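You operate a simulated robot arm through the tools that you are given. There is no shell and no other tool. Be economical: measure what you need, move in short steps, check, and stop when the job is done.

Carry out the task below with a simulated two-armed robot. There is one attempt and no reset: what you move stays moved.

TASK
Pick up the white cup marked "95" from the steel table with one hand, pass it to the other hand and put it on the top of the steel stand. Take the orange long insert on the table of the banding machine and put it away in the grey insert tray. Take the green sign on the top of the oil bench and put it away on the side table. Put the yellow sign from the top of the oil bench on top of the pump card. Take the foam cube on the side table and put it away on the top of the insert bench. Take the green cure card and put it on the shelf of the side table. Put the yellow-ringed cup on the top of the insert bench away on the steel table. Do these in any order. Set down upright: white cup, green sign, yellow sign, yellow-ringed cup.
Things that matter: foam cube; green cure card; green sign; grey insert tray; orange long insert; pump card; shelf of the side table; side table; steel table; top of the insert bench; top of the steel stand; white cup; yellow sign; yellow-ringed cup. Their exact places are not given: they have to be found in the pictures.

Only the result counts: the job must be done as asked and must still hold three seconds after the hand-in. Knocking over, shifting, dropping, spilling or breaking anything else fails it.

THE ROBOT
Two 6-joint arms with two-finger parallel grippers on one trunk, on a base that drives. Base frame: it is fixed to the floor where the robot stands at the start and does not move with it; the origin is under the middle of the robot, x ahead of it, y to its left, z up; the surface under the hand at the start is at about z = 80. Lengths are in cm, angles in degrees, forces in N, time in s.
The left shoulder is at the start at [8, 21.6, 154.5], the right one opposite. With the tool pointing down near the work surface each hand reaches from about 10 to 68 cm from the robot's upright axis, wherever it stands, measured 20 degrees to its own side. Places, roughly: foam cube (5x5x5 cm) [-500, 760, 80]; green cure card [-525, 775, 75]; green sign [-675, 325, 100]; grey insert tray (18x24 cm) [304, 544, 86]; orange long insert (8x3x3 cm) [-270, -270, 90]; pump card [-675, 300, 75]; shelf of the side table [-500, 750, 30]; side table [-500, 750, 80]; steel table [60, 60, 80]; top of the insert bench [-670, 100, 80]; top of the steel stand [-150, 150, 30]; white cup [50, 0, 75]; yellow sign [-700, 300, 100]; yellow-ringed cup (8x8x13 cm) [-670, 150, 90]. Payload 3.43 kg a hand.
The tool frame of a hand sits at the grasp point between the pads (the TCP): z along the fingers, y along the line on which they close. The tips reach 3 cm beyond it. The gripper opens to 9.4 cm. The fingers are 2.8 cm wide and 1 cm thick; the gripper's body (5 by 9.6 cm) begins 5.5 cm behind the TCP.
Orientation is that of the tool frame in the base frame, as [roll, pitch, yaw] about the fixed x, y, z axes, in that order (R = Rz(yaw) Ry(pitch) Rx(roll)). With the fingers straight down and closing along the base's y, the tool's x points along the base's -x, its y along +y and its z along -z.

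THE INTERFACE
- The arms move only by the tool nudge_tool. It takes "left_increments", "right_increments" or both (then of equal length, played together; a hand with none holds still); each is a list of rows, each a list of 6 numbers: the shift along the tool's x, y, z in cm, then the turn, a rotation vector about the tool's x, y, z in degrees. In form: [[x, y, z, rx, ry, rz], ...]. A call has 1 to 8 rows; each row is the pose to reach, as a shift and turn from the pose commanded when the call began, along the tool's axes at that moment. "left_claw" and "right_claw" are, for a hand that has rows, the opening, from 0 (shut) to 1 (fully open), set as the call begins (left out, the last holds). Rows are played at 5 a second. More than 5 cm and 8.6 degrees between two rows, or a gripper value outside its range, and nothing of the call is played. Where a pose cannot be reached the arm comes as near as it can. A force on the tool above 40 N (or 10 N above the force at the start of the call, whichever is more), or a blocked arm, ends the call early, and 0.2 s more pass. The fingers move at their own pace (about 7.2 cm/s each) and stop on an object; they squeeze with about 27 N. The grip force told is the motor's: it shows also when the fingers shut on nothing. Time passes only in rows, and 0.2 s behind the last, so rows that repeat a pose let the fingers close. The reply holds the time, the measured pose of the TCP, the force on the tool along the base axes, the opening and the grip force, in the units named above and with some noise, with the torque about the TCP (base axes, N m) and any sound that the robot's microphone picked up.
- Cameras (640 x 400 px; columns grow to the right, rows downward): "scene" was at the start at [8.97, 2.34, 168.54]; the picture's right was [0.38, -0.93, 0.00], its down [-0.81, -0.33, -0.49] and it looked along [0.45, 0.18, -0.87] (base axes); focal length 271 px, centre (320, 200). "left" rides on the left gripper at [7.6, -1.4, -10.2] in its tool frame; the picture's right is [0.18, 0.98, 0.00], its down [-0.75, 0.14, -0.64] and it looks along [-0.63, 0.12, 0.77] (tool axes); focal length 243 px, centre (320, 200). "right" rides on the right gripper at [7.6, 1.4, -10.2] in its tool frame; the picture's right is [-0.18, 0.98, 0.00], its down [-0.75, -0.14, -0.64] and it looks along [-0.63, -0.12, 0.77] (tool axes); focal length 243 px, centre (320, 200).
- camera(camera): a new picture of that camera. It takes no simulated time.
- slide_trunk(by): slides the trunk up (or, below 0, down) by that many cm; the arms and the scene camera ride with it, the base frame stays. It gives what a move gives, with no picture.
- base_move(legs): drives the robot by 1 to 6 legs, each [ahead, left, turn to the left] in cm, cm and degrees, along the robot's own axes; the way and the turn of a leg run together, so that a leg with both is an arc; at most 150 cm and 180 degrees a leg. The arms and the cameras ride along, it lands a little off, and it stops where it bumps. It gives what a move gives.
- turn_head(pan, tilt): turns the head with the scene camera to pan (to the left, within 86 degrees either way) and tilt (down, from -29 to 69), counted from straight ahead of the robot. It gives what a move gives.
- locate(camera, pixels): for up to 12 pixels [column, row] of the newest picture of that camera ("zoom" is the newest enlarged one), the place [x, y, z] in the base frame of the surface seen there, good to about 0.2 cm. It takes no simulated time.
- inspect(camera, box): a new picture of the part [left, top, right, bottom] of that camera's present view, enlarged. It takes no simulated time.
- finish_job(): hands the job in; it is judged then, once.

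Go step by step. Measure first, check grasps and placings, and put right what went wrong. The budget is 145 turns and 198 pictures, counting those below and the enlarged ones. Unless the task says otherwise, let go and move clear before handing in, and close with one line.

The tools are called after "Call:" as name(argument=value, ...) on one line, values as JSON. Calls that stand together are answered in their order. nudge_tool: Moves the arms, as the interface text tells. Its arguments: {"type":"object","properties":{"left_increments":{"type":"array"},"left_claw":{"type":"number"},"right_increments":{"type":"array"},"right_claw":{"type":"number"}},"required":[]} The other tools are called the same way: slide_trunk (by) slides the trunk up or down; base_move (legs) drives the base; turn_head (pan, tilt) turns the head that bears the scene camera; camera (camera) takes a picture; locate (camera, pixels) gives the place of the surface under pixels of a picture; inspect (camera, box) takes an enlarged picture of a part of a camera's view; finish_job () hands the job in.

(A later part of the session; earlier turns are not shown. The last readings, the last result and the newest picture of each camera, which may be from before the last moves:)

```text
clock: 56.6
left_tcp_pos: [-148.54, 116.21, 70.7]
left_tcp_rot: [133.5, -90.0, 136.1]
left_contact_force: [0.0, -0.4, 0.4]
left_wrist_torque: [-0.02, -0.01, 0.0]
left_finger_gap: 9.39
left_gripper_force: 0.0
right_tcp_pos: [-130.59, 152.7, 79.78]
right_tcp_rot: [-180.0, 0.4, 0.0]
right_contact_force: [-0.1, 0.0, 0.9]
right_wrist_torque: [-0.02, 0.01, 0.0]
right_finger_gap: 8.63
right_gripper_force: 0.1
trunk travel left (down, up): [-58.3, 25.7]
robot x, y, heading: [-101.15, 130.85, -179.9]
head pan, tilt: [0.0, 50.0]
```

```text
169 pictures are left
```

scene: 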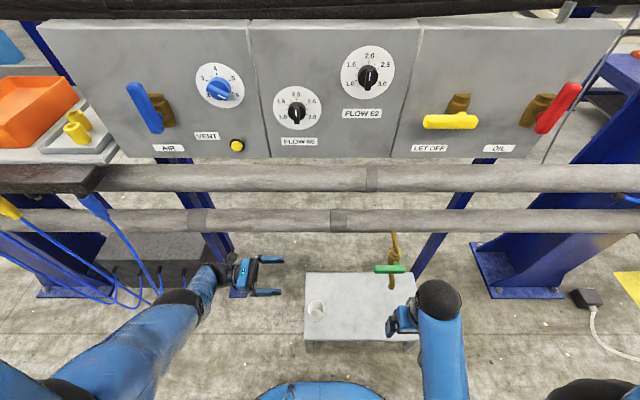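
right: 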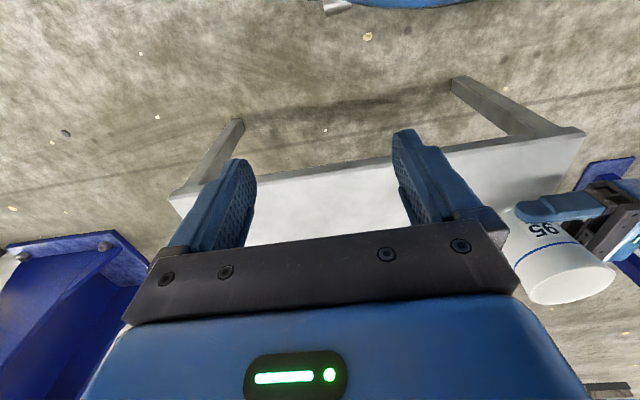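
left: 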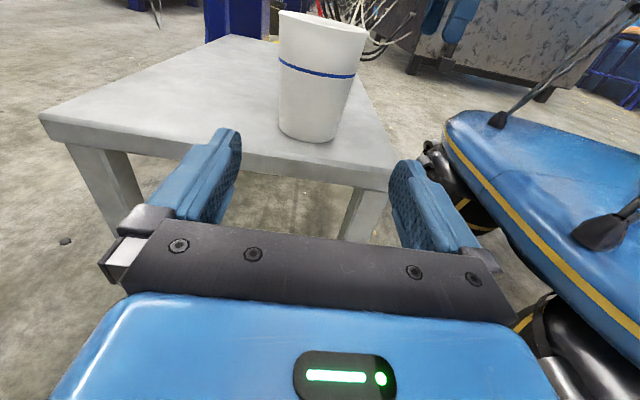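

White cup stands on the stand at (315,310). Next the banding machine near (-270,-270): back off, slide to y≈-150 and look.

Call:
base_move(legs=[[-50, 0, 0], [0, 140, 0], [0, 140, 0]])

Call:
turn_head(pan=20, tilt=20)

Call:
camera(camera="scene")

Call:
nudge_tool(left_increments=[[0, 0, 0, -4.62, -4.62, 4.62], [0, 0, 0, -9.24, -9.24, 9.24], [0, 0, 0, -13.86, -13.86, 13.86], [0, 0, 0, -18.48, -18.48, 18.48], [0, 0, 0, -23.1, -23.1, 23.1], [0, 0, 0, -27.7, -27.7, 27.7], [0, 0, 0, -32.3, -32.3, 32.3], [0, 0, 0, -36.9, -36.9, 36.9]])

Call:
nudge_tool(left_increments=[[0, 0, 0, -4.62, -4.62, 4.62], [0, 0, 0, -9.24, -9.24, 9.24], [0, 0, 0, -13.86, -13.86, 13.86], [0, 0, 0, -18.48, -18.48, 18.48], [0, 0, 0, -23.1, -23.1, 23.1], [0, 0, 0, -27.7, -27.7, 27.7], [0, 0, 0, -32.3, -32.3, 32.3]])

```text
clock: 72.8
left_tcp_pos: [-96.2, -165.74, 70.76]
left_tcp_rot: [111.1, -89.9, 159.5]
left_contact_force: [0.2, 0.3, 0.0]
left_wrist_torque: [-0.04, -0.02, -0.02]
left_finger_gap: 9.41
left_gripper_force: 0.0
right_tcp_pos: [-78.64, -128.92, 79.76]
right_tcp_rot: [179.8, 0.4, 0.9]
right_contact_force: [-0.3, 0.8, -0.3]
right_wrist_torque: [-0.02, -0.02, -0.01]
right_finger_gap: 8.65
right_gripper_force: 0.0
trunk travel left (down, up): [-58.3, 25.7]
robot x, y, heading: [-49.04, -150.6, -179.0]
head pan, tilt: [0.0, 50.0]
```

```text
clock: 73.7
left_tcp_pos: [-96.09, -165.73, 70.86]
left_tcp_rot: [127.5, -90.0, 143.3]
left_contact_force: [0.1, 0.5, 0.0]
left_wrist_torque: [0.01, -0.03, 0.0]
left_finger_gap: 9.38
left_gripper_force: 0.1
right_tcp_pos: [-78.64, -128.92, 79.81]
right_tcp_rot: [-180.0, 0.5, 0.9]
right_contact_force: [-0.3, 0.1, 0.3]
right_wrist_torque: [0.0, 0.0, 0.0]
right_finger_gap: 8.65
right_gripper_force: 0.0
trunk travel left (down, up): [-58.3, 25.7]
robot x, y, heading: [-49.0, -150.17, -179.1]
head pan, tilt: [20.0, 20.0]
```

```text
168 pictures are left
```

scene: 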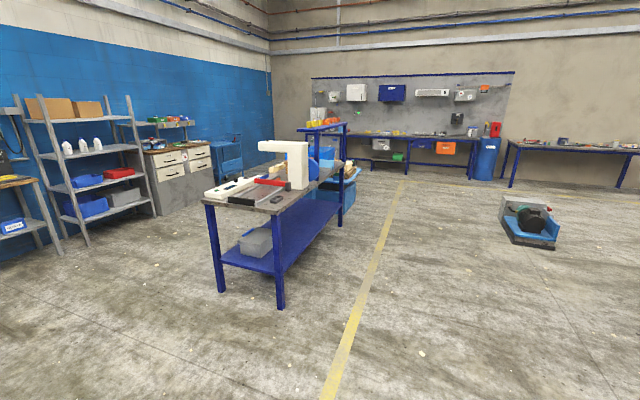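

```text
clock: 75.5
left_tcp_pos: [-96.11, -165.6, 70.89]
left_tcp_rot: [-154.8, -38.7, 25.9]
left_contact_force: [-1.1, -0.1, 0.5]
left_wrist_torque: [0.0, 0.0, -0.04]
left_finger_gap: 9.37
left_gripper_force: 0.0
right_tcp_pos: [-78.68, -128.8, 79.84]
right_tcp_rot: [179.9, 0.4, 0.9]
right_contact_force: [-0.7, 0.0, -0.1]
right_wrist_torque: [0.03, -0.04, 0.01]
right_finger_gap: 8.64
right_gripper_force: 0.1
trunk travel left (down, up): [-58.3, 25.7]
robot x, y, heading: [-49.55, -150.25, -179.2]
head pan, tilt: [20.0, 20.0]
```

```text
clock: 77.1
left_tcp_pos: [-96.18, -165.63, 70.8]
left_tcp_rot: [-180.0, 0.0, 0.8]
left_contact_force: [-0.2, -0.3, -0.1]
left_wrist_torque: [-0.03, 0.01, -0.01]
left_finger_gap: 9.4
left_gripper_force: 0.0
right_tcp_pos: [-78.6, -128.84, 79.84]
right_tcp_rot: [179.9, 0.4, 0.9]
right_contact_force: [0.3, -0.3, 0.2]
right_wrist_torque: [-0.01, 0.0, 0.04]
right_finger_gap: 8.67
right_gripper_force: 0.1
trunk travel left (down, up): [-58.3, 25.7]
robot x, y, heading: [-49.35, -150.53, -179.2]
head pan, tilt: [20.0, 20.0]
```

The table with the white C-shaped machine at (270,190) is the banding machine. I enlarge and measure it.

Call:
inspect(camera="scene", box=[195, 115, 375, 225])

Call:
locate(camera="scene", pixels=[[205, 198], [285, 205], [340, 180], [270, 212], [300, 170], [340, 135], [440, 135], [310, 300], [530, 230], [250, 182], [272, 182]])

```text
3.56 times, centred on (285, 170) of scene
```

zoom: 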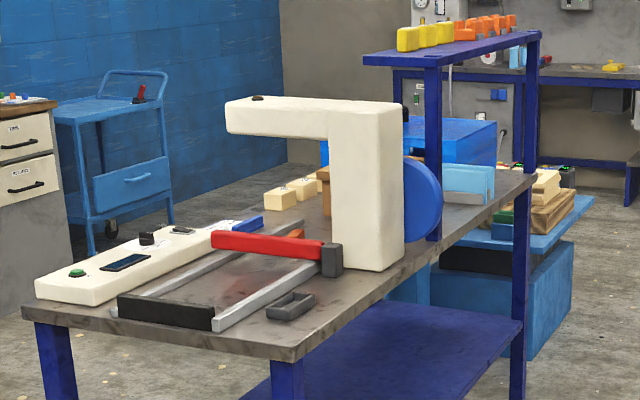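

```text
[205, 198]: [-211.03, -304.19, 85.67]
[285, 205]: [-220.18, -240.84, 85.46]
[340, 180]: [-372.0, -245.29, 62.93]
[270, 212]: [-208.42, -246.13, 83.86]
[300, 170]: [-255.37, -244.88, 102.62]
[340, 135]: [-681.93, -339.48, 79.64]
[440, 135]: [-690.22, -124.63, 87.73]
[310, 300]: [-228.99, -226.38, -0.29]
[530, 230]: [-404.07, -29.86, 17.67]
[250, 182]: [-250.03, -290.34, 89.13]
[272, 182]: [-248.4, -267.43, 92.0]
```

The orange insert peeks out behind the red bar (zoom 297,233), around (-262,-275). I raise the trunk and go to the +y long side for a look.

Call:
slide_trunk(by=25)

Call:
base_move(legs=[[115, 0, 0], [85, 0, 0], [0, 0, 89]])

Call:
turn_head(pan=0, tilt=40)

Call:
camera(camera="scene")

```text
clock: 79.7
left_tcp_pos: [-96.24, -165.71, 95.64]
left_tcp_rot: [-179.9, -0.1, 0.7]
left_contact_force: [0.3, -0.6, -0.5]
left_wrist_torque: [0.0, 0.01, -0.02]
left_finger_gap: 9.42
left_gripper_force: 0.1
right_tcp_pos: [-78.61, -128.92, 104.81]
right_tcp_rot: [179.9, 0.5, 0.9]
right_contact_force: [0.6, -0.5, 0.3]
right_wrist_torque: [0.01, -0.01, 0.02]
right_finger_gap: 8.66
right_gripper_force: 0.1
trunk travel left (down, up): [-83.3, 0.7]
robot x, y, heading: [-48.97, -150.41, -179.2]
head pan, tilt: [20.0, 20.0]
```

```text
clock: 93.5
left_tcp_pos: [-236.53, -200.68, 95.75]
left_tcp_rot: [-179.9, 0.1, 88.5]
left_contact_force: [0.4, -0.1, -0.9]
left_wrist_torque: [-0.03, -0.04, 0.02]
left_finger_gap: 9.37
left_gripper_force: 0.1
right_tcp_pos: [-272.31, -181.73, 104.71]
right_tcp_rot: [179.9, 0.3, 88.6]
right_contact_force: [0.0, -0.1, 0.0]
right_wrist_torque: [0.0, 0.0, 0.01]
right_finger_gap: 8.67
right_gripper_force: 0.0
trunk travel left (down, up): [-83.3, 0.7]
robot x, y, heading: [-249.48, -153.17, -91.3]
head pan, tilt: [20.0, 20.0]
```

```text
clock: 94.3
left_tcp_pos: [-236.37, -200.71, 95.77]
left_tcp_rot: [-179.9, -0.1, 88.5]
left_contact_force: [-0.3, -0.4, -0.8]
left_wrist_torque: [0.02, -0.04, 0.01]
left_finger_gap: 9.37
left_gripper_force: 0.1
right_tcp_pos: [-272.41, -181.62, 104.77]
right_tcp_rot: [179.9, 0.4, 88.6]
right_contact_force: [-0.5, 0.0, -0.2]
right_wrist_torque: [0.02, 0.03, -0.04]
right_finger_gap: 8.65
right_gripper_force: 0.0
trunk travel left (down, up): [-83.3, 0.7]
robot x, y, heading: [-250.05, -153.11, -91.0]
head pan, tilt: [0.0, 40.0]
```

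```text
166 pictures are left
```

scene: 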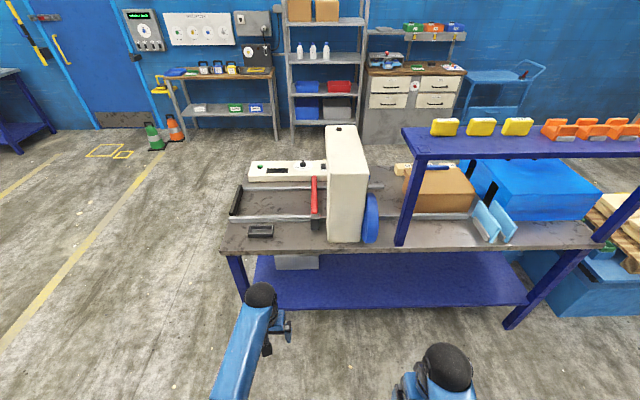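

The insert is hidden behind the white frame from here. I measure the table to plan going round to the far side.

Call:
locate(camera="scene", pixels=[[222, 252], [240, 180], [255, 182], [320, 165], [313, 185], [345, 245], [328, 130], [365, 205], [440, 190], [590, 245], [350, 150], [380, 180]])

Call:
inspect(camera="scene", box=[220, 110, 440, 250])

```text
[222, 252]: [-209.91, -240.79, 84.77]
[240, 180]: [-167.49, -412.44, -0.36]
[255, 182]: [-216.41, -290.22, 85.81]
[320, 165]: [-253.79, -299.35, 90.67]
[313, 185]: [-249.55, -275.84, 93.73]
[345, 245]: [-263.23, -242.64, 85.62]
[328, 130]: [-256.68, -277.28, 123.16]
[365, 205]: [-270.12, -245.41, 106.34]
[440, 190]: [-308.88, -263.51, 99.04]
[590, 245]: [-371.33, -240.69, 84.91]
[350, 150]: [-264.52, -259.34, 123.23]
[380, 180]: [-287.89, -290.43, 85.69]
```

```text
2.86 times, centred on (330, 180) of scene
```

zoom: 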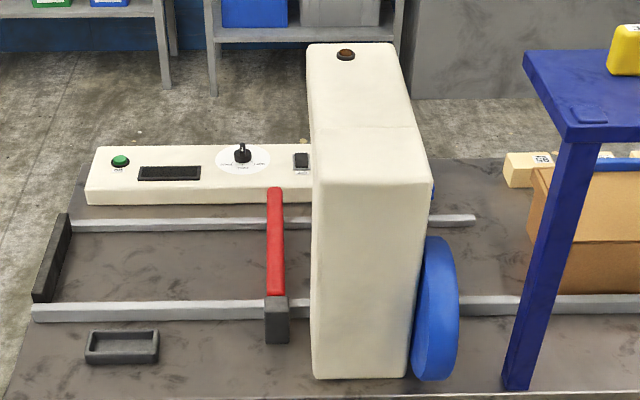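

The insert must lie under/behind the frame's arm at about (-263,-275). I drive round the +x end to the -y side and face +y.

Call:
base_move(legs=[[0, 105, 0], [140, 0, 0], [95, 0, 0], [0, -100, 0], [0, 0, -179]])

Call:
turn_head(pan=0, tilt=40)

Call:
camera(camera="scene")

```text
clock: 122.7
left_tcp_pos: [-268.03, -334.74, 95.8]
left_tcp_rot: [-180.0, 0.0, -91.3]
left_contact_force: [0.9, 0.1, 0.2]
left_wrist_torque: [-0.03, -0.04, -0.03]
left_finger_gap: 9.43
left_gripper_force: 0.0
right_tcp_pos: [-231.88, -353.49, 104.81]
right_tcp_rot: [180.0, 0.5, -91.2]
right_contact_force: [-0.4, -0.9, 0.4]
right_wrist_torque: [-0.03, -0.01, 0.04]
right_finger_gap: 8.65
right_gripper_force: 0.1
trunk travel left (down, up): [-83.3, 0.7]
robot x, y, heading: [-254.43, -382.01, 88.8]
head pan, tilt: [0.0, 40.0]
```

```text
clock: 123.3
left_tcp_pos: [-268.13, -334.79, 95.66]
left_tcp_rot: [-179.9, 0.0, -91.3]
left_contact_force: [0.0, 0.4, -0.3]
left_wrist_torque: [-0.02, 0.01, -0.04]
left_finger_gap: 9.41
left_gripper_force: 0.0
right_tcp_pos: [-232.06, -353.6, 104.73]
right_tcp_rot: [-179.9, 0.5, -91.2]
right_contact_force: [-0.3, -0.5, -0.1]
right_wrist_torque: [-0.01, 0.0, 0.01]
right_finger_gap: 8.65
right_gripper_force: 0.1
trunk travel left (down, up): [-83.3, 0.7]
robot x, y, heading: [-254.52, -382.3, 89.0]
head pan, tilt: [0.0, 40.0]
```

```text
164 pictures are left
```

scene: 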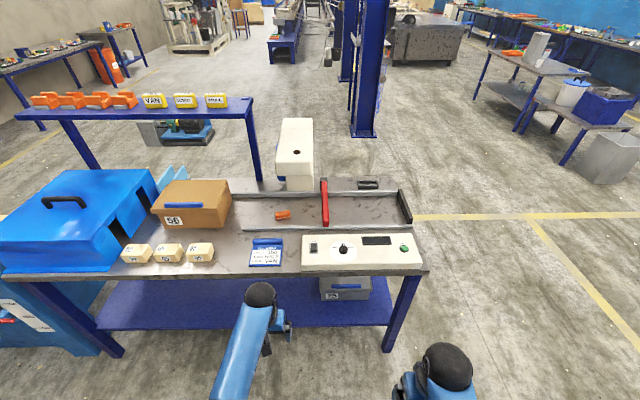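

The insert is visible at (284,215), in front of the frame. I enlarge and measure it.

Call:
inspect(camera="scene", box=[230, 110, 390, 210])

Call:
inspect(camera="scene", box=[244, 190, 324, 240])

Call:
locate(camera="zoom", pixels=[[250, 195], [270, 190], [340, 195], [380, 180], [310, 185], [310, 205], [310, 240], [600, 130], [450, 270], [310, 380]])

Call:
locate(camera="scene", pixels=[[297, 165], [285, 188], [310, 188], [280, 158], [312, 158], [280, 275], [267, 242], [340, 240]])

```text
4.00 times, centred on (310, 160) of scene
```

zoom: 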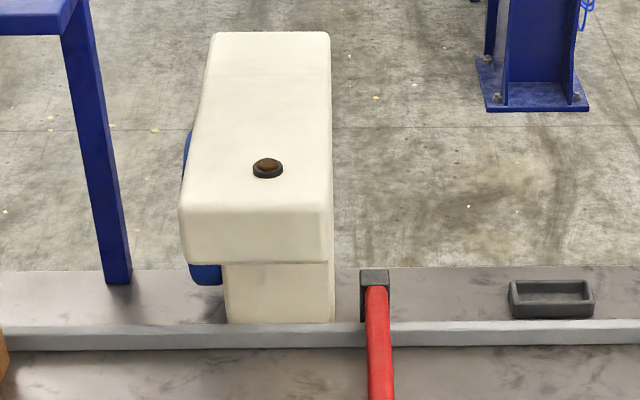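

```text
8.00 times, centred on (284, 215) of scene
```

zoom: 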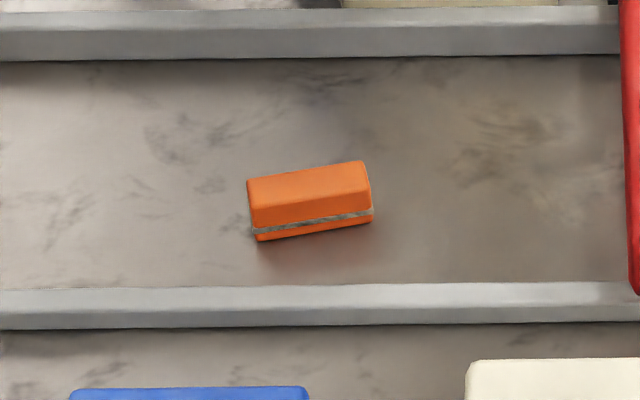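

```text
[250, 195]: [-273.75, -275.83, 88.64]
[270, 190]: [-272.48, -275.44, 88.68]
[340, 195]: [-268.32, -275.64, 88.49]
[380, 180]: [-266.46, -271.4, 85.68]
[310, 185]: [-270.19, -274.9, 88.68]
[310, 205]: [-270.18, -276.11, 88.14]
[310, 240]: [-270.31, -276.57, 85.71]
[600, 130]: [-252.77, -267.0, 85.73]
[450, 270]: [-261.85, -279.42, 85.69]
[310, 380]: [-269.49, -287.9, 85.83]
```

```text
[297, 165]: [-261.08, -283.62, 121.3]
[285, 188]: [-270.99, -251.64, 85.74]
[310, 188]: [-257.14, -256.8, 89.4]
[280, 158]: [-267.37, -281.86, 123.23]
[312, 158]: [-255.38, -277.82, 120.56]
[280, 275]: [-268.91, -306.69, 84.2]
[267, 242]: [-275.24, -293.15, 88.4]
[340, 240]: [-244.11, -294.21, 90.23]
```

Insert centre ≈(-270,-274), top z 88.7, partly beside the frame's arm. I measure its ends, the arm's underside and the brown box before choosing a leaning grasp with the left hand.

Call:
locate(camera="zoom", pixels=[[252, 184], [362, 165], [256, 208], [366, 192], [249, 190], [369, 180], [300, 35], [300, 20], [300, 310]])

Call:
locate(camera="scene", pixels=[[229, 190], [231, 222], [229, 182], [190, 195], [250, 110], [258, 175], [277, 172], [277, 176], [260, 190], [268, 252], [210, 245]])

Call:
nudge_tool(left_increments=[[4, 0, -1, 0, 0, 0], [8, 0, -2, 0, 0, 0], [12, 0, -3, 0, 0, 0], [15, 0, -4, 0, 0, 0], [15, 0, -4, 0, 0, 0]])

```text
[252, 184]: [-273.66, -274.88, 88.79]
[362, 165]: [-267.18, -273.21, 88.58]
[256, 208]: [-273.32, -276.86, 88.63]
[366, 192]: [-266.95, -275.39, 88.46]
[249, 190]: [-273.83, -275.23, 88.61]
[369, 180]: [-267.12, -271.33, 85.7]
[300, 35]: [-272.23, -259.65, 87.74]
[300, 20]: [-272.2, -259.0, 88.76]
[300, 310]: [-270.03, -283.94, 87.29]
```

```text
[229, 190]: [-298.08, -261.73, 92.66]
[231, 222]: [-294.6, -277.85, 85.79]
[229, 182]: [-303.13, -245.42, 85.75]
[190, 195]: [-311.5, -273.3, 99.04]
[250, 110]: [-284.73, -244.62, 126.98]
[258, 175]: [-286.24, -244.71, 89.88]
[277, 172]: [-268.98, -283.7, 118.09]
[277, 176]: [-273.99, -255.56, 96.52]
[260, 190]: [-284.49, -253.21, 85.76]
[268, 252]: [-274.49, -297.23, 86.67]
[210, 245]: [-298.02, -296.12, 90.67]
```

```text
clock: 124.5
left_tcp_pos: [-268.33, -349.84, 99.84]
left_tcp_rot: [-179.9, 0.0, -91.3]
left_contact_force: [0.2, -0.1, 0.5]
left_wrist_torque: [0.0, 0.02, -0.01]
left_finger_gap: 9.36
left_gripper_force: 0.0
right_tcp_pos: [-231.91, -353.48, 104.81]
right_tcp_rot: [-180.0, 0.4, -91.2]
right_contact_force: [-0.3, 1.0, -0.4]
right_wrist_torque: [-0.03, 0.01, 0.03]
right_finger_gap: 8.66
right_gripper_force: 0.0
trunk travel left (down, up): [-83.3, 0.7]
robot x, y, heading: [-254.52, -382.26, 88.7]
head pan, tilt: [0.0, 40.0]
```

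The insert lies 14° turned, centre (-270.3,-275.1). I turn the left hand (yaw ~-106°, lean 25°) here in the free, in two calls.

Call:
nudge_tool(left_increments=[[0, 0, 0, 1.774, 1.343, -7.99], [0, 0, 0, 3.548, 2.686, -15.98], [0, 0, 0, 5.322, 4.029, -23.97], [0, 0, 0, 7.096, 5.372, -31.96], [0, 0, 0, 8.87, 6.715, -39.95], [0, 0, 0, 10.64, 8.06, -47.94], [0, 0, 0, 12.42, 9.4, -55.93], [0, 0, 0, 14.19, 10.74, -63.92]])

Call:
nudge_tool(left_increments=[[0, 0, 0, 1.774, 1.343, -7.99], [0, 0, 0, 3.548, 2.686, -15.98], [0, 0, 0, 5.322, 4.029, -23.97], [0, 0, 0, 7.096, 5.372, -31.96], [0, 0, 0, 8.87, 6.715, -39.95]])

Call:
base_move(legs=[[43, 0, 0]])

Call:
camera(camera="scene")

Call:
camera(camera="left")

```text
clock: 126.3
left_tcp_pos: [-268.28, -349.76, 99.72]
left_tcp_rot: [-173.8, -15.9, -27.5]
left_contact_force: [0.5, 0.7, 0.2]
left_wrist_torque: [-0.01, -0.01, 0.0]
left_finger_gap: 9.41
left_gripper_force: 0.2
right_tcp_pos: [-231.93, -353.63, 104.78]
right_tcp_rot: [-180.0, 0.4, -91.2]
right_contact_force: [-0.9, 0.0, -0.2]
right_wrist_torque: [-0.04, -0.01, 0.01]
right_finger_gap: 8.64
right_gripper_force: 0.1
trunk travel left (down, up): [-83.3, 0.7]
robot x, y, heading: [-254.39, -382.57, 88.8]
head pan, tilt: [0.0, 40.0]
```

```text
clock: 127.5
left_tcp_pos: [-268.44, -349.78, 99.73]
left_tcp_rot: [179.9, -25.2, 14.8]
left_contact_force: [0.5, 0.2, 0.1]
left_wrist_torque: [0.02, -0.02, 0.0]
left_finger_gap: 9.43
left_gripper_force: 0.1
right_tcp_pos: [-231.92, -353.59, 104.85]
right_tcp_rot: [-180.0, 0.4, -91.2]
right_contact_force: [-0.4, -0.1, 0.0]
right_wrist_torque: [-0.04, -0.01, -0.02]
right_finger_gap: 8.67
right_gripper_force: 0.1
trunk travel left (down, up): [-83.3, 0.7]
robot x, y, heading: [-254.64, -381.85, 89.1]
head pan, tilt: [0.0, 40.0]
```

```text
clock: 130.2
left_tcp_pos: [-267.49, -307.35, 99.9]
left_tcp_rot: [-179.9, -25.1, 14.3]
left_contact_force: [-0.6, -0.3, -0.1]
left_wrist_torque: [0.09, 0.0, 0.0]
left_finger_gap: 9.39
left_gripper_force: 0.0
right_tcp_pos: [-231.08, -311.35, 104.81]
right_tcp_rot: [-179.9, 0.4, -91.2]
right_contact_force: [-0.2, 0.6, -0.2]
right_wrist_torque: [0.01, 0.06, -0.03]
right_finger_gap: 8.64
right_gripper_force: 0.0
trunk travel left (down, up): [-83.3, 0.7]
robot x, y, heading: [-253.55, -339.69, 88.8]
head pan, tilt: [0.0, 40.0]
```

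```text
161 pictures are left
```

scene: 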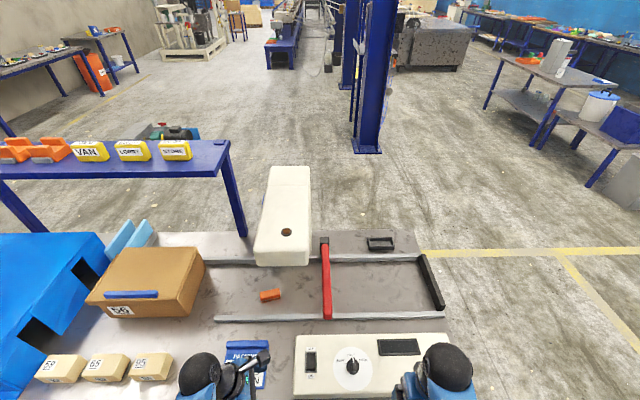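

```text
160 pictures are left
```

left: 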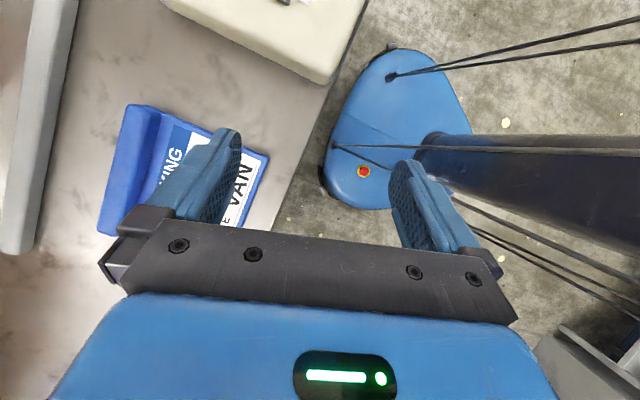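

The hand leans right; insert at (270,295) in the scene. I move it beside/over the insert at z≈100, clear of the white arm.

Call:
nudge_tool(left_increments=[[-3.7, -1.1, -1.85, 0, 0, 0], [-7.47, -2.12, -3.71, 0, 0, 0], [-6.37, -6.87, -3.2, 0, 0, 0], [-5.27, -11.62, -2.69, 0, 0, 0], [-4.17, -16.37, -2.17, 0, 0, 0], [-3.07, -21.12, -1.66, 0, 0, 0], [-1.97, -25.87, -1.15, 0, 0, 0], [-0.87, -30.62, -0.64, 0, 0, 0]])

Call:
camera(camera="left")

Call:
camera(camera="scene")

```text
clock: 131.9
left_tcp_pos: [-275.99, -277.69, 99.77]
left_tcp_rot: [179.9, -24.9, 14.6]
left_contact_force: [0.3, 0.6, -0.2]
left_wrist_torque: [-0.04, -0.02, 0.01]
left_finger_gap: 9.39
left_gripper_force: 0.1
right_tcp_pos: [-231.05, -310.91, 104.8]
right_tcp_rot: [-179.9, 0.3, -91.2]
right_contact_force: [0.1, 0.5, -1.1]
right_wrist_torque: [0.01, 0.03, 0.02]
right_finger_gap: 8.67
right_gripper_force: 0.1
trunk travel left (down, up): [-83.3, 0.7]
robot x, y, heading: [-253.45, -339.49, 88.9]
head pan, tilt: [0.0, 40.0]
```

```text
159 pictures are left
```

left: 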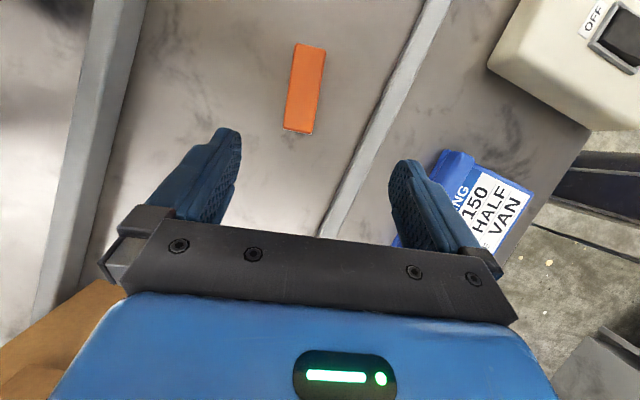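

```text
158 pictures are left
```

scene: 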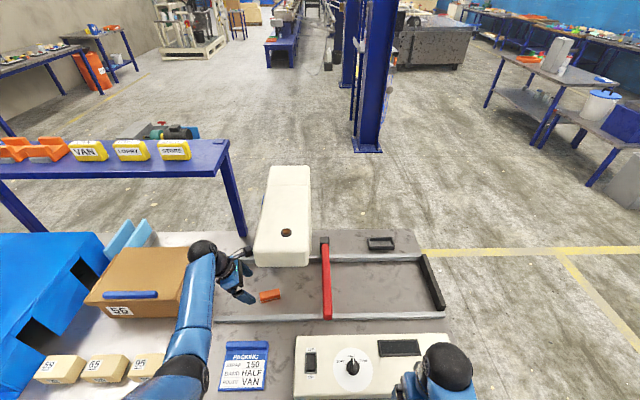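

The insert (303,90) is ahead between the fingers. I narrow the opening to clear the rail and slide in along the tool axis.

Call:
nudge_tool(left_increments=[[0.1, -1.1, 0, 0, 0, 0], [0.15, -1.14, 4, 0, 0, 0], [0.2, -1.14, 8, 0, 0, 0], [0.27, -1.14, 11.8, 0, 0, 0], [0.27, -1.14, 11.8, 0, 0, 0]], left_claw=0.7)

Call:
camera(camera="left")

```text
clock: 133.2
left_tcp_pos: [-271.23, -275.43, 89.35]
left_tcp_rot: [179.9, -25.0, 14.5]
left_contact_force: [0.8, -0.5, -0.3]
left_wrist_torque: [-0.02, 0.0, 0.02]
left_finger_gap: 6.61
left_gripper_force: 0.0
right_tcp_pos: [-231.0, -311.07, 104.81]
right_tcp_rot: [180.0, 0.3, -91.1]
right_contact_force: [-0.5, -0.6, -0.9]
right_wrist_torque: [-0.01, 0.0, -0.02]
right_finger_gap: 8.67
right_gripper_force: 0.1
trunk travel left (down, up): [-83.3, 0.7]
robot x, y, heading: [-253.54, -339.78, 88.8]
head pan, tilt: [0.0, 40.0]
```

```text
157 pictures are left
```

left: 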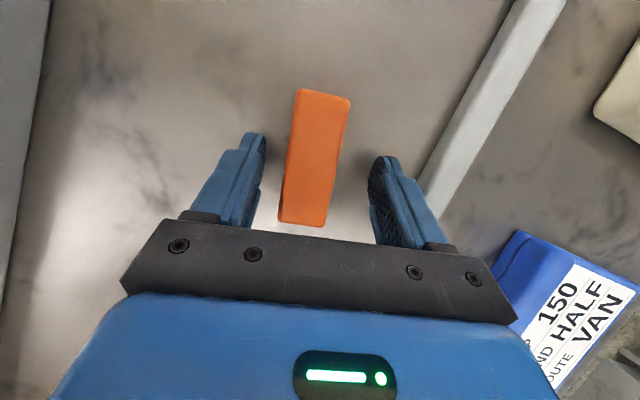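

The insert sits between the fingers. Close and back out along the tool axis.

Call:
nudge_tool(left_increments=[[0, 0, 0, 0, 0, 0], [0, 0, 0, 0, 0, 0], [0, 0, 0, 0, 0, 0], [0, 0, -4, 0, 0, 0], [0, 0, -8, 0, 0, 0], [0, 0, -12, 0, 0, 0], [-1.1, 4.75, -12.5, 0, 0, 0]], left_claw=0)

Call:
camera(camera="left")

```text
clock: 134.8
left_tcp_pos: [-276.14, -281.91, 100.34]
left_tcp_rot: [179.9, -25.1, 14.5]
left_contact_force: [-0.7, -0.3, -0.8]
left_wrist_torque: [-0.02, 0.01, 0.02]
left_finger_gap: 3.14
left_gripper_force: 26.6
right_tcp_pos: [-231.0, -311.31, 104.87]
right_tcp_rot: [179.9, 0.6, -91.1]
right_contact_force: [-0.2, -0.6, 0.7]
right_wrist_torque: [0.01, 0.02, 0.01]
right_finger_gap: 8.68
right_gripper_force: 0.1
trunk travel left (down, up): [-83.3, 0.7]
robot x, y, heading: [-253.5, -339.46, 88.8]
head pan, tilt: [0.0, 40.0]
```

```text
156 pictures are left
```

left: 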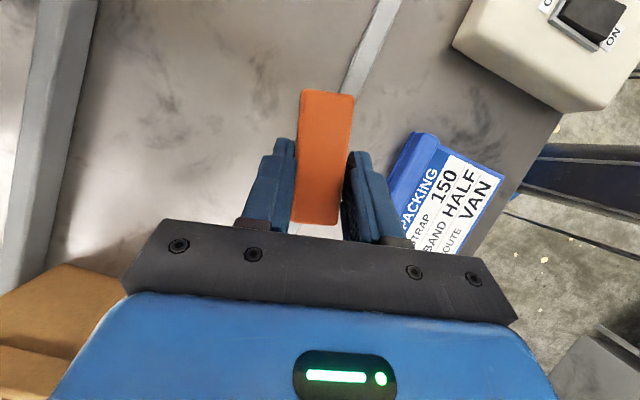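

Held (gap 3.14). I back away, draw the hand in, and drive round toward the far-wall benches at x≈-690.

Call:
base_move(legs=[[-45, 0, 0]])

Call:
nudge_tool(left_increments=[[-1, 4.36, -0.47, 0, 0, 0], [-2, 8.72, -0.94, 0, 0, 0], [-3, 13.1, -1.4, 0, 0, 0], [-4, 17.4, -1.88, 0, 0, 0], [-4, 17.4, -1.88, 0, 0, 0]])

Call:
base_move(legs=[[0, -105, 0], [118, 0, 0], [118, 0, 0], [0, 0, 91], [150, 0, 0], [100, 0, 0]])

Call:
turn_head(pan=-20, tilt=15)

Call:
camera(camera="scene")

```text
clock: 137.5
left_tcp_pos: [-277.21, -326.2, 100.12]
left_tcp_rot: [179.8, -25.1, 14.8]
left_contact_force: [-0.9, 0.8, -0.6]
left_wrist_torque: [-0.01, 0.02, 0.02]
left_finger_gap: 3.16
left_gripper_force: 27.4
right_tcp_pos: [-232.08, -355.37, 104.71]
right_tcp_rot: [-180.0, 0.3, -91.1]
right_contact_force: [-0.1, 0.6, 0.2]
right_wrist_torque: [-0.01, 0.04, -0.01]
right_finger_gap: 8.64
right_gripper_force: 0.1
trunk travel left (down, up): [-83.3, 0.7]
robot x, y, heading: [-254.65, -384.46, 89.2]
head pan, tilt: [0.0, 40.0]
```

```text
clock: 138.7
left_tcp_pos: [-277.27, -344.23, 100.25]
left_tcp_rot: [179.8, -25.1, 14.6]
left_contact_force: [0.7, -0.8, -0.9]
left_wrist_torque: [-0.03, 0.02, -0.04]
left_finger_gap: 3.15
left_gripper_force: 27.1
right_tcp_pos: [-232.05, -355.61, 104.72]
right_tcp_rot: [180.0, 0.4, -91.2]
right_contact_force: [0.8, 0.0, 0.2]
right_wrist_torque: [0.0, -0.02, 0.0]
right_finger_gap: 8.65
right_gripper_force: 0.1
trunk travel left (down, up): [-83.3, 0.7]
robot x, y, heading: [-254.23, -384.28, 88.9]
head pan, tilt: [0.0, 40.0]
```

```text
clock: 170.8
left_tcp_pos: [-431.42, -178.53, 100.18]
left_tcp_rot: [179.9, -25.1, 107.7]
left_contact_force: [0.1, 0.1, -0.8]
left_wrist_torque: [0.02, -0.02, 0.0]
left_finger_gap: 3.11
left_gripper_force: 27.0
right_tcp_pos: [-422.36, -132.74, 104.78]
right_tcp_rot: [-180.0, 0.4, 1.9]
right_contact_force: [-0.2, -0.8, 0.5]
right_wrist_torque: [0.02, 0.03, -0.01]
right_finger_gap: 8.67
right_gripper_force: 0.1
trunk travel left (down, up): [-83.3, 0.7]
robot x, y, heading: [-393.07, -153.92, -178.0]
head pan, tilt: [0.0, 40.0]
```

```text
clock: 171.7
left_tcp_pos: [-431.52, -178.44, 100.14]
left_tcp_rot: [-180.0, -25.2, 107.6]
left_contact_force: [-0.3, -0.1, -0.5]
left_wrist_torque: [-0.03, -0.01, 0.0]
left_finger_gap: 3.14
left_gripper_force: 27.5
right_tcp_pos: [-422.55, -132.75, 104.73]
right_tcp_rot: [180.0, 0.3, 2.0]
right_contact_force: [0.2, -0.3, 0.3]
right_wrist_torque: [-0.04, -0.01, 0.02]
right_finger_gap: 8.67
right_gripper_force: 0.0
trunk travel left (down, up): [-83.3, 0.7]
robot x, y, heading: [-392.41, -153.9, -178.1]
head pan, tilt: [-20.0, 15.0]
```

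```text
155 pictures are left
```

scene: 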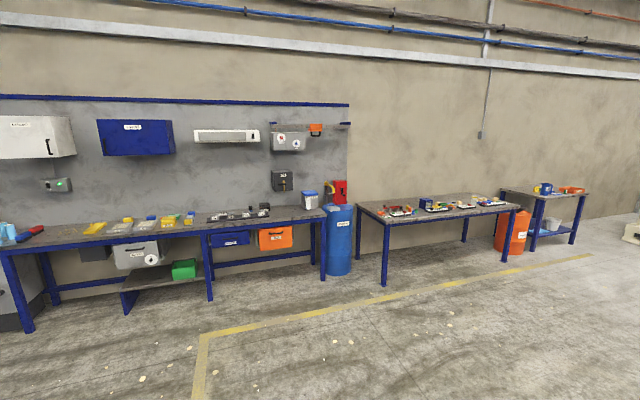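

I see benches along the far wall; I measure which is which.

Call:
locate(camera="scene", pixels=[[300, 212], [385, 222], [515, 206], [440, 208], [545, 195], [585, 195], [310, 195], [335, 240], [510, 235], [630, 235], [170, 222]])

Call:
inspect(camera="scene", box=[350, 150, 640, 290])

```text
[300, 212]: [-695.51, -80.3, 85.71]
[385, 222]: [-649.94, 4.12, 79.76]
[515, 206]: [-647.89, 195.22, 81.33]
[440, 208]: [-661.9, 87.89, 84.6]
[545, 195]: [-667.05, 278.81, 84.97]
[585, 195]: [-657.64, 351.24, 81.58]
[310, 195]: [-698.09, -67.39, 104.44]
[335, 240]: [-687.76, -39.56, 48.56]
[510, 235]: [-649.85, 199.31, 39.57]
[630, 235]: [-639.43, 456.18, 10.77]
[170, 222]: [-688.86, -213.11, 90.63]
```

```text
2.21 times, centred on (495, 220) of scene
```

zoom: 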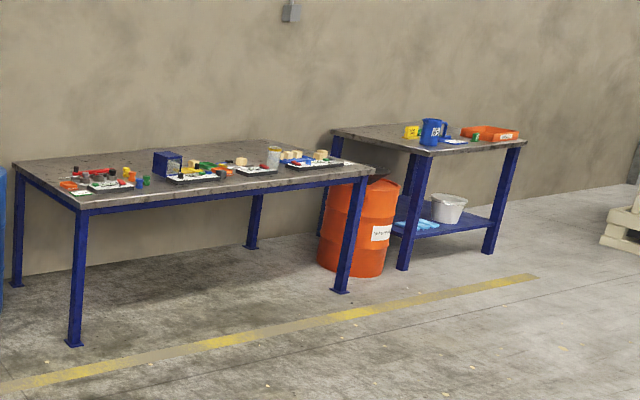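

The insert bench spans y 4–197 (front x≈-650); the oil bench is at y≈265–355. I drive to x≈-575 and slide to y≈300.

Call:
base_move(legs=[[0, 0, -1.9], [150, 0, 0], [30, 0, 0], [0, -150, 0], [0, -150, 0], [0, -150, 0]])

Call:
turn_head(pan=0, tilt=35)

Call:
camera(camera="scene")

```text
clock: 202.2
left_tcp_pos: [-611.99, 271.74, 100.12]
left_tcp_rot: [179.8, -25.1, 105.6]
left_contact_force: [-0.2, 1.2, -0.2]
left_wrist_torque: [0.01, -0.02, -0.03]
left_finger_gap: 3.12
left_gripper_force: 27.3
right_tcp_pos: [-601.41, 317.21, 104.78]
right_tcp_rot: [-180.0, 0.4, 0.1]
right_contact_force: [-0.4, 0.0, -0.4]
right_wrist_torque: [0.04, -0.03, -0.04]
right_finger_gap: 8.65
right_gripper_force: 0.1
trunk travel left (down, up): [-83.3, 0.7]
robot x, y, heading: [-571.86, 295.29, 180.0]
head pan, tilt: [-20.0, 15.0]
```

```text
clock: 203.0
left_tcp_pos: [-612.02, 271.9, 100.17]
left_tcp_rot: [179.9, -25.1, 105.7]
left_contact_force: [-0.4, 0.3, -0.7]
left_wrist_torque: [-0.04, 0.0, -0.03]
left_finger_gap: 3.16
left_gripper_force: 26.2
right_tcp_pos: [-601.31, 317.36, 104.7]
right_tcp_rot: [179.9, 0.4, 0.0]
right_contact_force: [-0.7, -0.2, -0.4]
right_wrist_torque: [0.02, -0.02, 0.01]
right_finger_gap: 8.68
right_gripper_force: 0.0
trunk travel left (down, up): [-83.3, 0.7]
robot x, y, heading: [-572.54, 295.16, -180.3]
head pan, tilt: [0.0, 35.0]
```

```text
153 pictures are left
```

scene: 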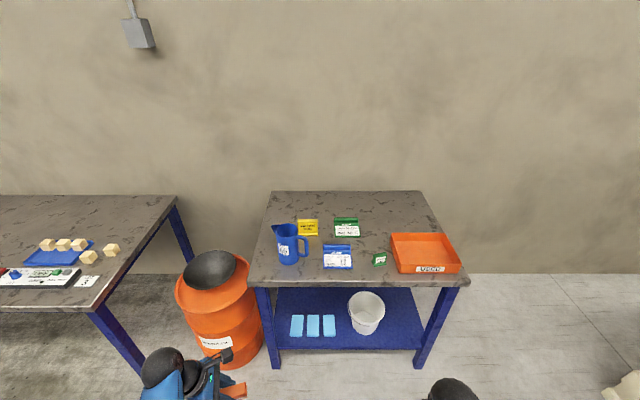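

Call:
inspect(camera="scene", box=[260, 200, 420, 300])

Call:
locate(camera="zoom", pixels=[[150, 95], [225, 90], [190, 130], [300, 85], [390, 85], [345, 120], [345, 75], [265, 185], [350, 185], [310, 260], [480, 235], [190, 80]])

```text
4.00 times, centred on (340, 250) of scene
```

zoom: 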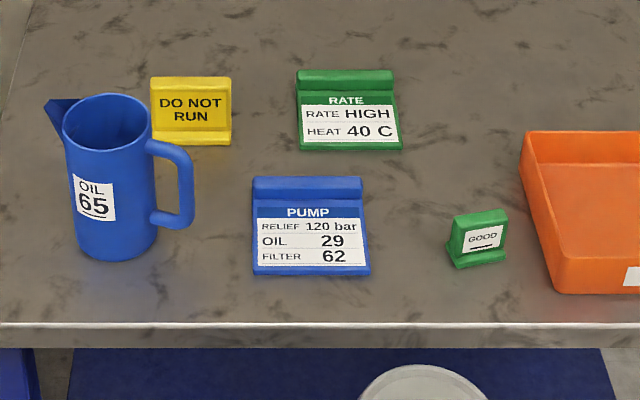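

```text
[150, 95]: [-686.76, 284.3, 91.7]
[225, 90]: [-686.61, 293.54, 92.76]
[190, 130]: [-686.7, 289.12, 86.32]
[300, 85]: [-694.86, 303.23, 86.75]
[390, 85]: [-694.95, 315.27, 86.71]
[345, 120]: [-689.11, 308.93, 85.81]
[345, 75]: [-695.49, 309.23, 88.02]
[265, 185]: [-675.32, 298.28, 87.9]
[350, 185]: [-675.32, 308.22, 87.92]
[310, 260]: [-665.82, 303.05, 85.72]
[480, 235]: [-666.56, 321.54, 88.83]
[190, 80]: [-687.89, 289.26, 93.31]
```

The zoom shows the yellow "DO NOT RUN" sign (190,110), the pump card (310,225) and the green "GOOD" sign (480,237). I measure jug height, edges and barrel before driving in.

Call:
locate(camera="zoom", pixels=[[105, 105], [105, 95], [180, 180], [110, 250], [300, 325], [190, 143], [190, 150], [370, 270], [256, 268], [262, 203], [358, 203], [245, 300]])

Call:
locate(camera="scene", pixels=[[215, 255], [215, 290], [240, 275], [255, 260], [320, 285], [375, 262], [386, 262], [380, 252], [372, 257], [385, 253], [380, 266], [380, 270]])

Call:
nudge_tool(left_increments=[[0, 4, 0, 0, 0, 0], [0, 8, 0, 0, 0, 0], [0, 12, 0, 0, 0, 0], [0, 15, 0, 0, 0, 0]])

```text
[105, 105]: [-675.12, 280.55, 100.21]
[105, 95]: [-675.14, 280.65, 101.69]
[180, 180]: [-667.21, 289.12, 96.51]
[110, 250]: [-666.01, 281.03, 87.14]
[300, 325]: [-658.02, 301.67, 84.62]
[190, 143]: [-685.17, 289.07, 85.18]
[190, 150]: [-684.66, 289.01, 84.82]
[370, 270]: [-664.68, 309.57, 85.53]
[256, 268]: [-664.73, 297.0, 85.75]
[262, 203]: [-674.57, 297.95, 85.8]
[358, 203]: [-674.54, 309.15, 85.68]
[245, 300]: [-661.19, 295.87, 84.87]
```

```text
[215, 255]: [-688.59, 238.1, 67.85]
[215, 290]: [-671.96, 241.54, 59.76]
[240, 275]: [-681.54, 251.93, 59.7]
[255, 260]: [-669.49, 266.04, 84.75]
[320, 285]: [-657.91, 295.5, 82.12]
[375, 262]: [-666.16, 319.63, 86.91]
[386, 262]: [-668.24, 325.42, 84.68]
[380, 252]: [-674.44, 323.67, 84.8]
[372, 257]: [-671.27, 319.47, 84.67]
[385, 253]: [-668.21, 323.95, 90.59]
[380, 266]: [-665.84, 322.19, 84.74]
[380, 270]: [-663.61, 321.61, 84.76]
```

```text
clock: 204.2
left_tcp_pos: [-601.26, 275.0, 101.6]
left_tcp_rot: [-175.3, -24.6, 102.4]
left_contact_force: [-0.7, -0.2, 0.2]
left_wrist_torque: [-0.01, -0.01, 0.01]
left_finger_gap: 3.13
left_gripper_force: 27.7
right_tcp_pos: [-601.37, 317.39, 104.83]
right_tcp_rot: [-180.0, 0.2, 0.0]
right_contact_force: [-0.6, 0.2, 0.4]
right_wrist_torque: [0.01, 0.0, -0.01]
right_finger_gap: 8.64
right_gripper_force: 0.0
trunk travel left (down, up): [-83.3, 0.7]
robot x, y, heading: [-572.64, 295.53, 180.0]
head pan, tilt: [0.0, 35.0]
stopped in row 4 (left hand): the arm was blocked; the commanded pose is now the measured one
```

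The left's last row was blocked near the body (harmless, still holding). Jug top is z≈102; sign plate at x≈-687, top 93.3. I turn the right hand -90° so it closes fore-and-aft, and drive in.

Call:
nudge_tool(right_increments=[[0, 0, 0, 0, 0, -8.2], [0, 0, 0, 0, 0, -16.4], [0, 0, 0, 0, 0, -24.6], [0, 0, 0, 0, 0, -32.8], [0, 0, 0, 0, 0, -41], [0, 0, 0, 0, 0, -49.2], [0, 0, 0, 0, 0, -57.4], [0, 0, 0, 0, 0, -65.6]])

Call:
nudge_tool(right_increments=[[0, 0, 0, 0, 0, -8.2], [0, 0, 0, 0, 0, -16.4], [0, 0, 0, 0, 0, -24.4]], left_increments=[[0, -1, 0, 0, 0, 0], [0, -2, 0, 0, 0, 0], [0, -2, 0, 0, 0, 0]], right_claw=0.6)

Call:
base_move(legs=[[0, 15, 0], [52, 0, 0]])

Call:
camera(camera="scene")

```text
clock: 206.0
left_tcp_pos: [-601.19, 274.95, 101.6]
left_tcp_rot: [-175.2, -24.4, 102.3]
left_contact_force: [0.2, 0.8, -0.4]
left_wrist_torque: [-0.03, -0.01, 0.01]
left_finger_gap: 3.13
left_gripper_force: 26.6
right_tcp_pos: [-601.5, 317.24, 104.83]
right_tcp_rot: [-179.5, 0.3, 65.7]
right_contact_force: [0.0, 0.5, 0.4]
right_wrist_torque: [0.0, 0.0, 0.01]
right_finger_gap: 8.65
right_gripper_force: 0.2
trunk travel left (down, up): [-83.3, 0.7]
robot x, y, heading: [-572.4, 295.17, 179.9]
head pan, tilt: [0.0, 35.0]
```

```text
clock: 206.8
left_tcp_pos: [-603.16, 274.32, 101.69]
left_tcp_rot: [-175.4, -24.5, 102.6]
left_contact_force: [-0.2, 0.6, -0.9]
left_wrist_torque: [0.02, 0.0, -0.02]
left_finger_gap: 3.13
left_gripper_force: 27.2
right_tcp_pos: [-601.45, 317.28, 104.79]
right_tcp_rot: [-179.6, 0.0, 90.0]
right_contact_force: [-0.5, 0.1, -0.4]
right_wrist_torque: [0.01, -0.02, -0.06]
right_finger_gap: 5.65
right_gripper_force: 0.0
trunk travel left (down, up): [-83.3, 0.7]
robot x, y, heading: [-572.27, 295.3, 180.0]
head pan, tilt: [0.0, 35.0]
```

```text
clock: 210.8
left_tcp_pos: [-653.92, 258.54, 101.88]
left_tcp_rot: [-175.2, -24.5, 103.6]
left_contact_force: [0.7, -0.8, -0.1]
left_wrist_torque: [0.01, 0.0, 0.0]
left_finger_gap: 3.12
left_gripper_force: 26.7
right_tcp_pos: [-652.66, 301.43, 104.8]
right_tcp_rot: [-179.5, 0.0, 90.7]
right_contact_force: [-0.4, -0.1, -1.0]
right_wrist_torque: [-0.02, 0.02, 0.03]
right_finger_gap: 5.63
right_gripper_force: 0.0
trunk travel left (down, up): [-83.3, 0.7]
robot x, y, heading: [-623.51, 280.27, -179.3]
head pan, tilt: [0.0, 35.0]
```

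```text
151 pictures are left
```

scene: 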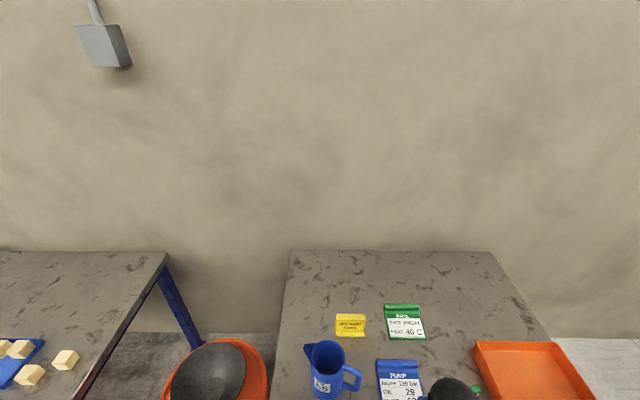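

In place at (-623.5,280). I tilt the head down for a better measure of sign and card.

Call:
turn_head(pan=-10, tilt=55)

Call:
inspect(camera="scene", box=[240, 120, 400, 220])

```text
clock: 211.6
left_tcp_pos: [-654.1, 258.51, 101.79]
left_tcp_rot: [-175.3, -24.5, 103.5]
left_contact_force: [0.0, -0.2, -0.5]
left_wrist_torque: [-0.03, -0.02, 0.02]
left_finger_gap: 3.15
left_gripper_force: 27.2
right_tcp_pos: [-652.89, 301.35, 104.8]
right_tcp_rot: [-179.6, -0.1, 90.8]
right_contact_force: [-0.4, 0.1, -0.1]
right_wrist_torque: [0.02, 0.0, -0.01]
right_finger_gap: 5.63
right_gripper_force: 0.0
trunk travel left (down, up): [-83.3, 0.7]
robot x, y, heading: [-623.67, 279.71, -179.3]
head pan, tilt: [-10.0, 55.0]
```

```text
4.00 times, centred on (320, 170) of scene
```

zoom: 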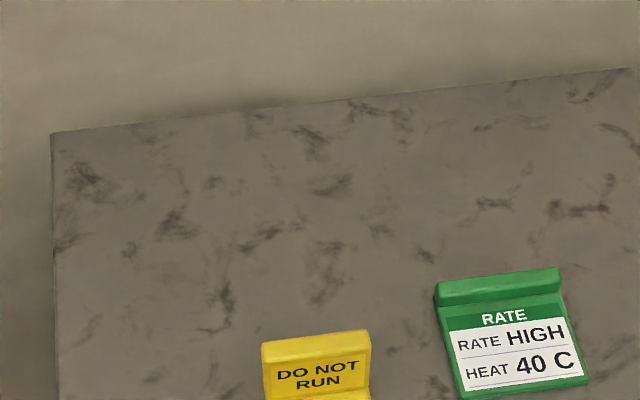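

Call:
inspect(camera="scene", box=[290, 190, 400, 260])

Call:
locate(camera="zoom", pixels=[[120, 60], [120, 75], [95, 70], [220, 50], [225, 65], [160, 110], [110, 155], [235, 140], [170, 62]])

Call:
camera(camera="scene")

```text
5.71 times, centred on (345, 225) of scene
```

zoom: 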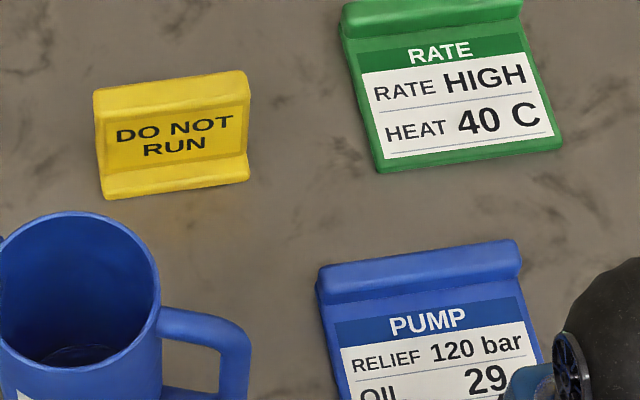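

```text
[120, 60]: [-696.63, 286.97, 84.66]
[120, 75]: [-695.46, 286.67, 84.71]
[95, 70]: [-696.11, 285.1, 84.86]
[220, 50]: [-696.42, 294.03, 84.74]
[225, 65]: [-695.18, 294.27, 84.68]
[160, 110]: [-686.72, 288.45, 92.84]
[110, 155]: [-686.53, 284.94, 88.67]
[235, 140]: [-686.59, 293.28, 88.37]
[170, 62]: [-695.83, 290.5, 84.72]
```

```text
148 pictures are left
```

scene: 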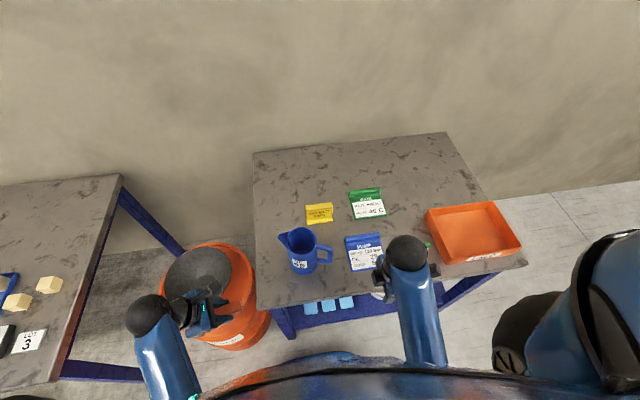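

Call:
locate(camera="zoom", pixels=[[97, 94], [245, 75], [170, 85], [170, 93], [172, 102], [105, 196], [247, 178], [105, 178], [180, 190], [246, 160], [170, 100], [480, 250]])

```text
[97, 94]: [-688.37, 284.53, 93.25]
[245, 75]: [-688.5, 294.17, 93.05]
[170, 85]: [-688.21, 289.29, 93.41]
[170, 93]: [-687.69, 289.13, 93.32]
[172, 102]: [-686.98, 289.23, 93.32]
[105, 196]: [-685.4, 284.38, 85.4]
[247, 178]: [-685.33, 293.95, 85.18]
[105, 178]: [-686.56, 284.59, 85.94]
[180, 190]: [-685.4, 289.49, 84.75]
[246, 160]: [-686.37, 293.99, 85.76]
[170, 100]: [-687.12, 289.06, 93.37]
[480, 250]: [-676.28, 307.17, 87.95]
```

Sign plate: x -688.5…-686.7, y 284.4…294.2, top 93.4. I move the right hand back over the bench at y≈301, then sideways over the sign.

Call:
nudge_tool(right_increments=[[0, -4.9, 0.5, 0, 0, 0], [0, -9.8, 1, 0, 0, 0], [0, -14.7, 1.5, 0, 0, 0], [0, -19.6, 2, 0, 0, 0], [0, -24.5, 2, 0, 0, 0], [0, -29.4, 2, 0, 0, 0], [0, -34.3, 2, 0, 0, 0], [0, -34.8, 2, 0, 0, 0]])

Call:
nudge_tool(right_increments=[[-4, 0, 0, 0, 0, 0], [-8, 0, 0, 0, 0, 0], [-11.6, 0, 0, 0, 0, 0], [-11.6, 0, 0, 0, 0, 0]])

Call:
camera(camera="right")

```text
clock: 213.4
left_tcp_pos: [-654.09, 258.52, 101.74]
left_tcp_rot: [-175.2, -24.5, 103.6]
left_contact_force: [1.1, 0.4, -0.4]
left_wrist_torque: [0.0, 0.0, -0.01]
left_finger_gap: 3.13
left_gripper_force: 27.0
right_tcp_pos: [-687.84, 300.95, 102.8]
right_tcp_rot: [-179.6, 0.0, 90.9]
right_contact_force: [0.1, -0.4, -0.6]
right_wrist_torque: [-0.08, 0.01, 0.02]
right_finger_gap: 5.65
right_gripper_force: 0.1
right hand out of reach, approached as far as the arm can: row 1
trunk travel left (down, up): [-83.3, 0.7]
robot x, y, heading: [-623.38, 279.89, -179.1]
head pan, tilt: [-10.0, 55.0]
```

```text
clock: 214.4
left_tcp_pos: [-654.08, 258.54, 101.76]
left_tcp_rot: [-175.2, -24.5, 103.6]
left_contact_force: [0.1, 0.5, 0.3]
left_wrist_torque: [-0.01, 0.01, 0.04]
left_finger_gap: 3.15
left_gripper_force: 27.2
right_tcp_pos: [-687.67, 289.31, 102.99]
right_tcp_rot: [-179.7, 0.1, 90.8]
right_contact_force: [0.4, 1.1, 0.7]
right_wrist_torque: [0.0, 0.01, 0.01]
right_finger_gap: 5.62
right_gripper_force: 0.1
trunk travel left (down, up): [-83.3, 0.7]
robot x, y, heading: [-623.63, 279.97, -179.0]
head pan, tilt: [-10.0, 55.0]
```

```text
147 pictures are left
```

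right: 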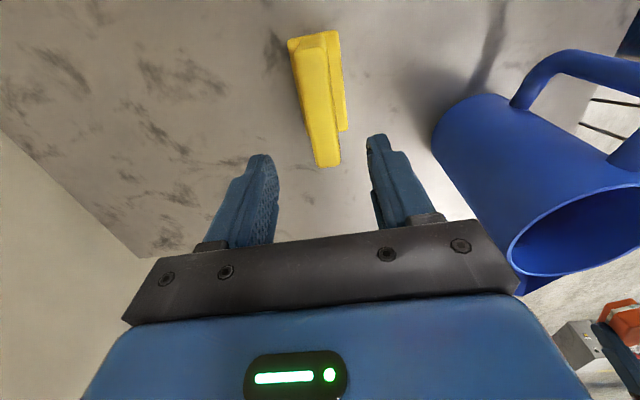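

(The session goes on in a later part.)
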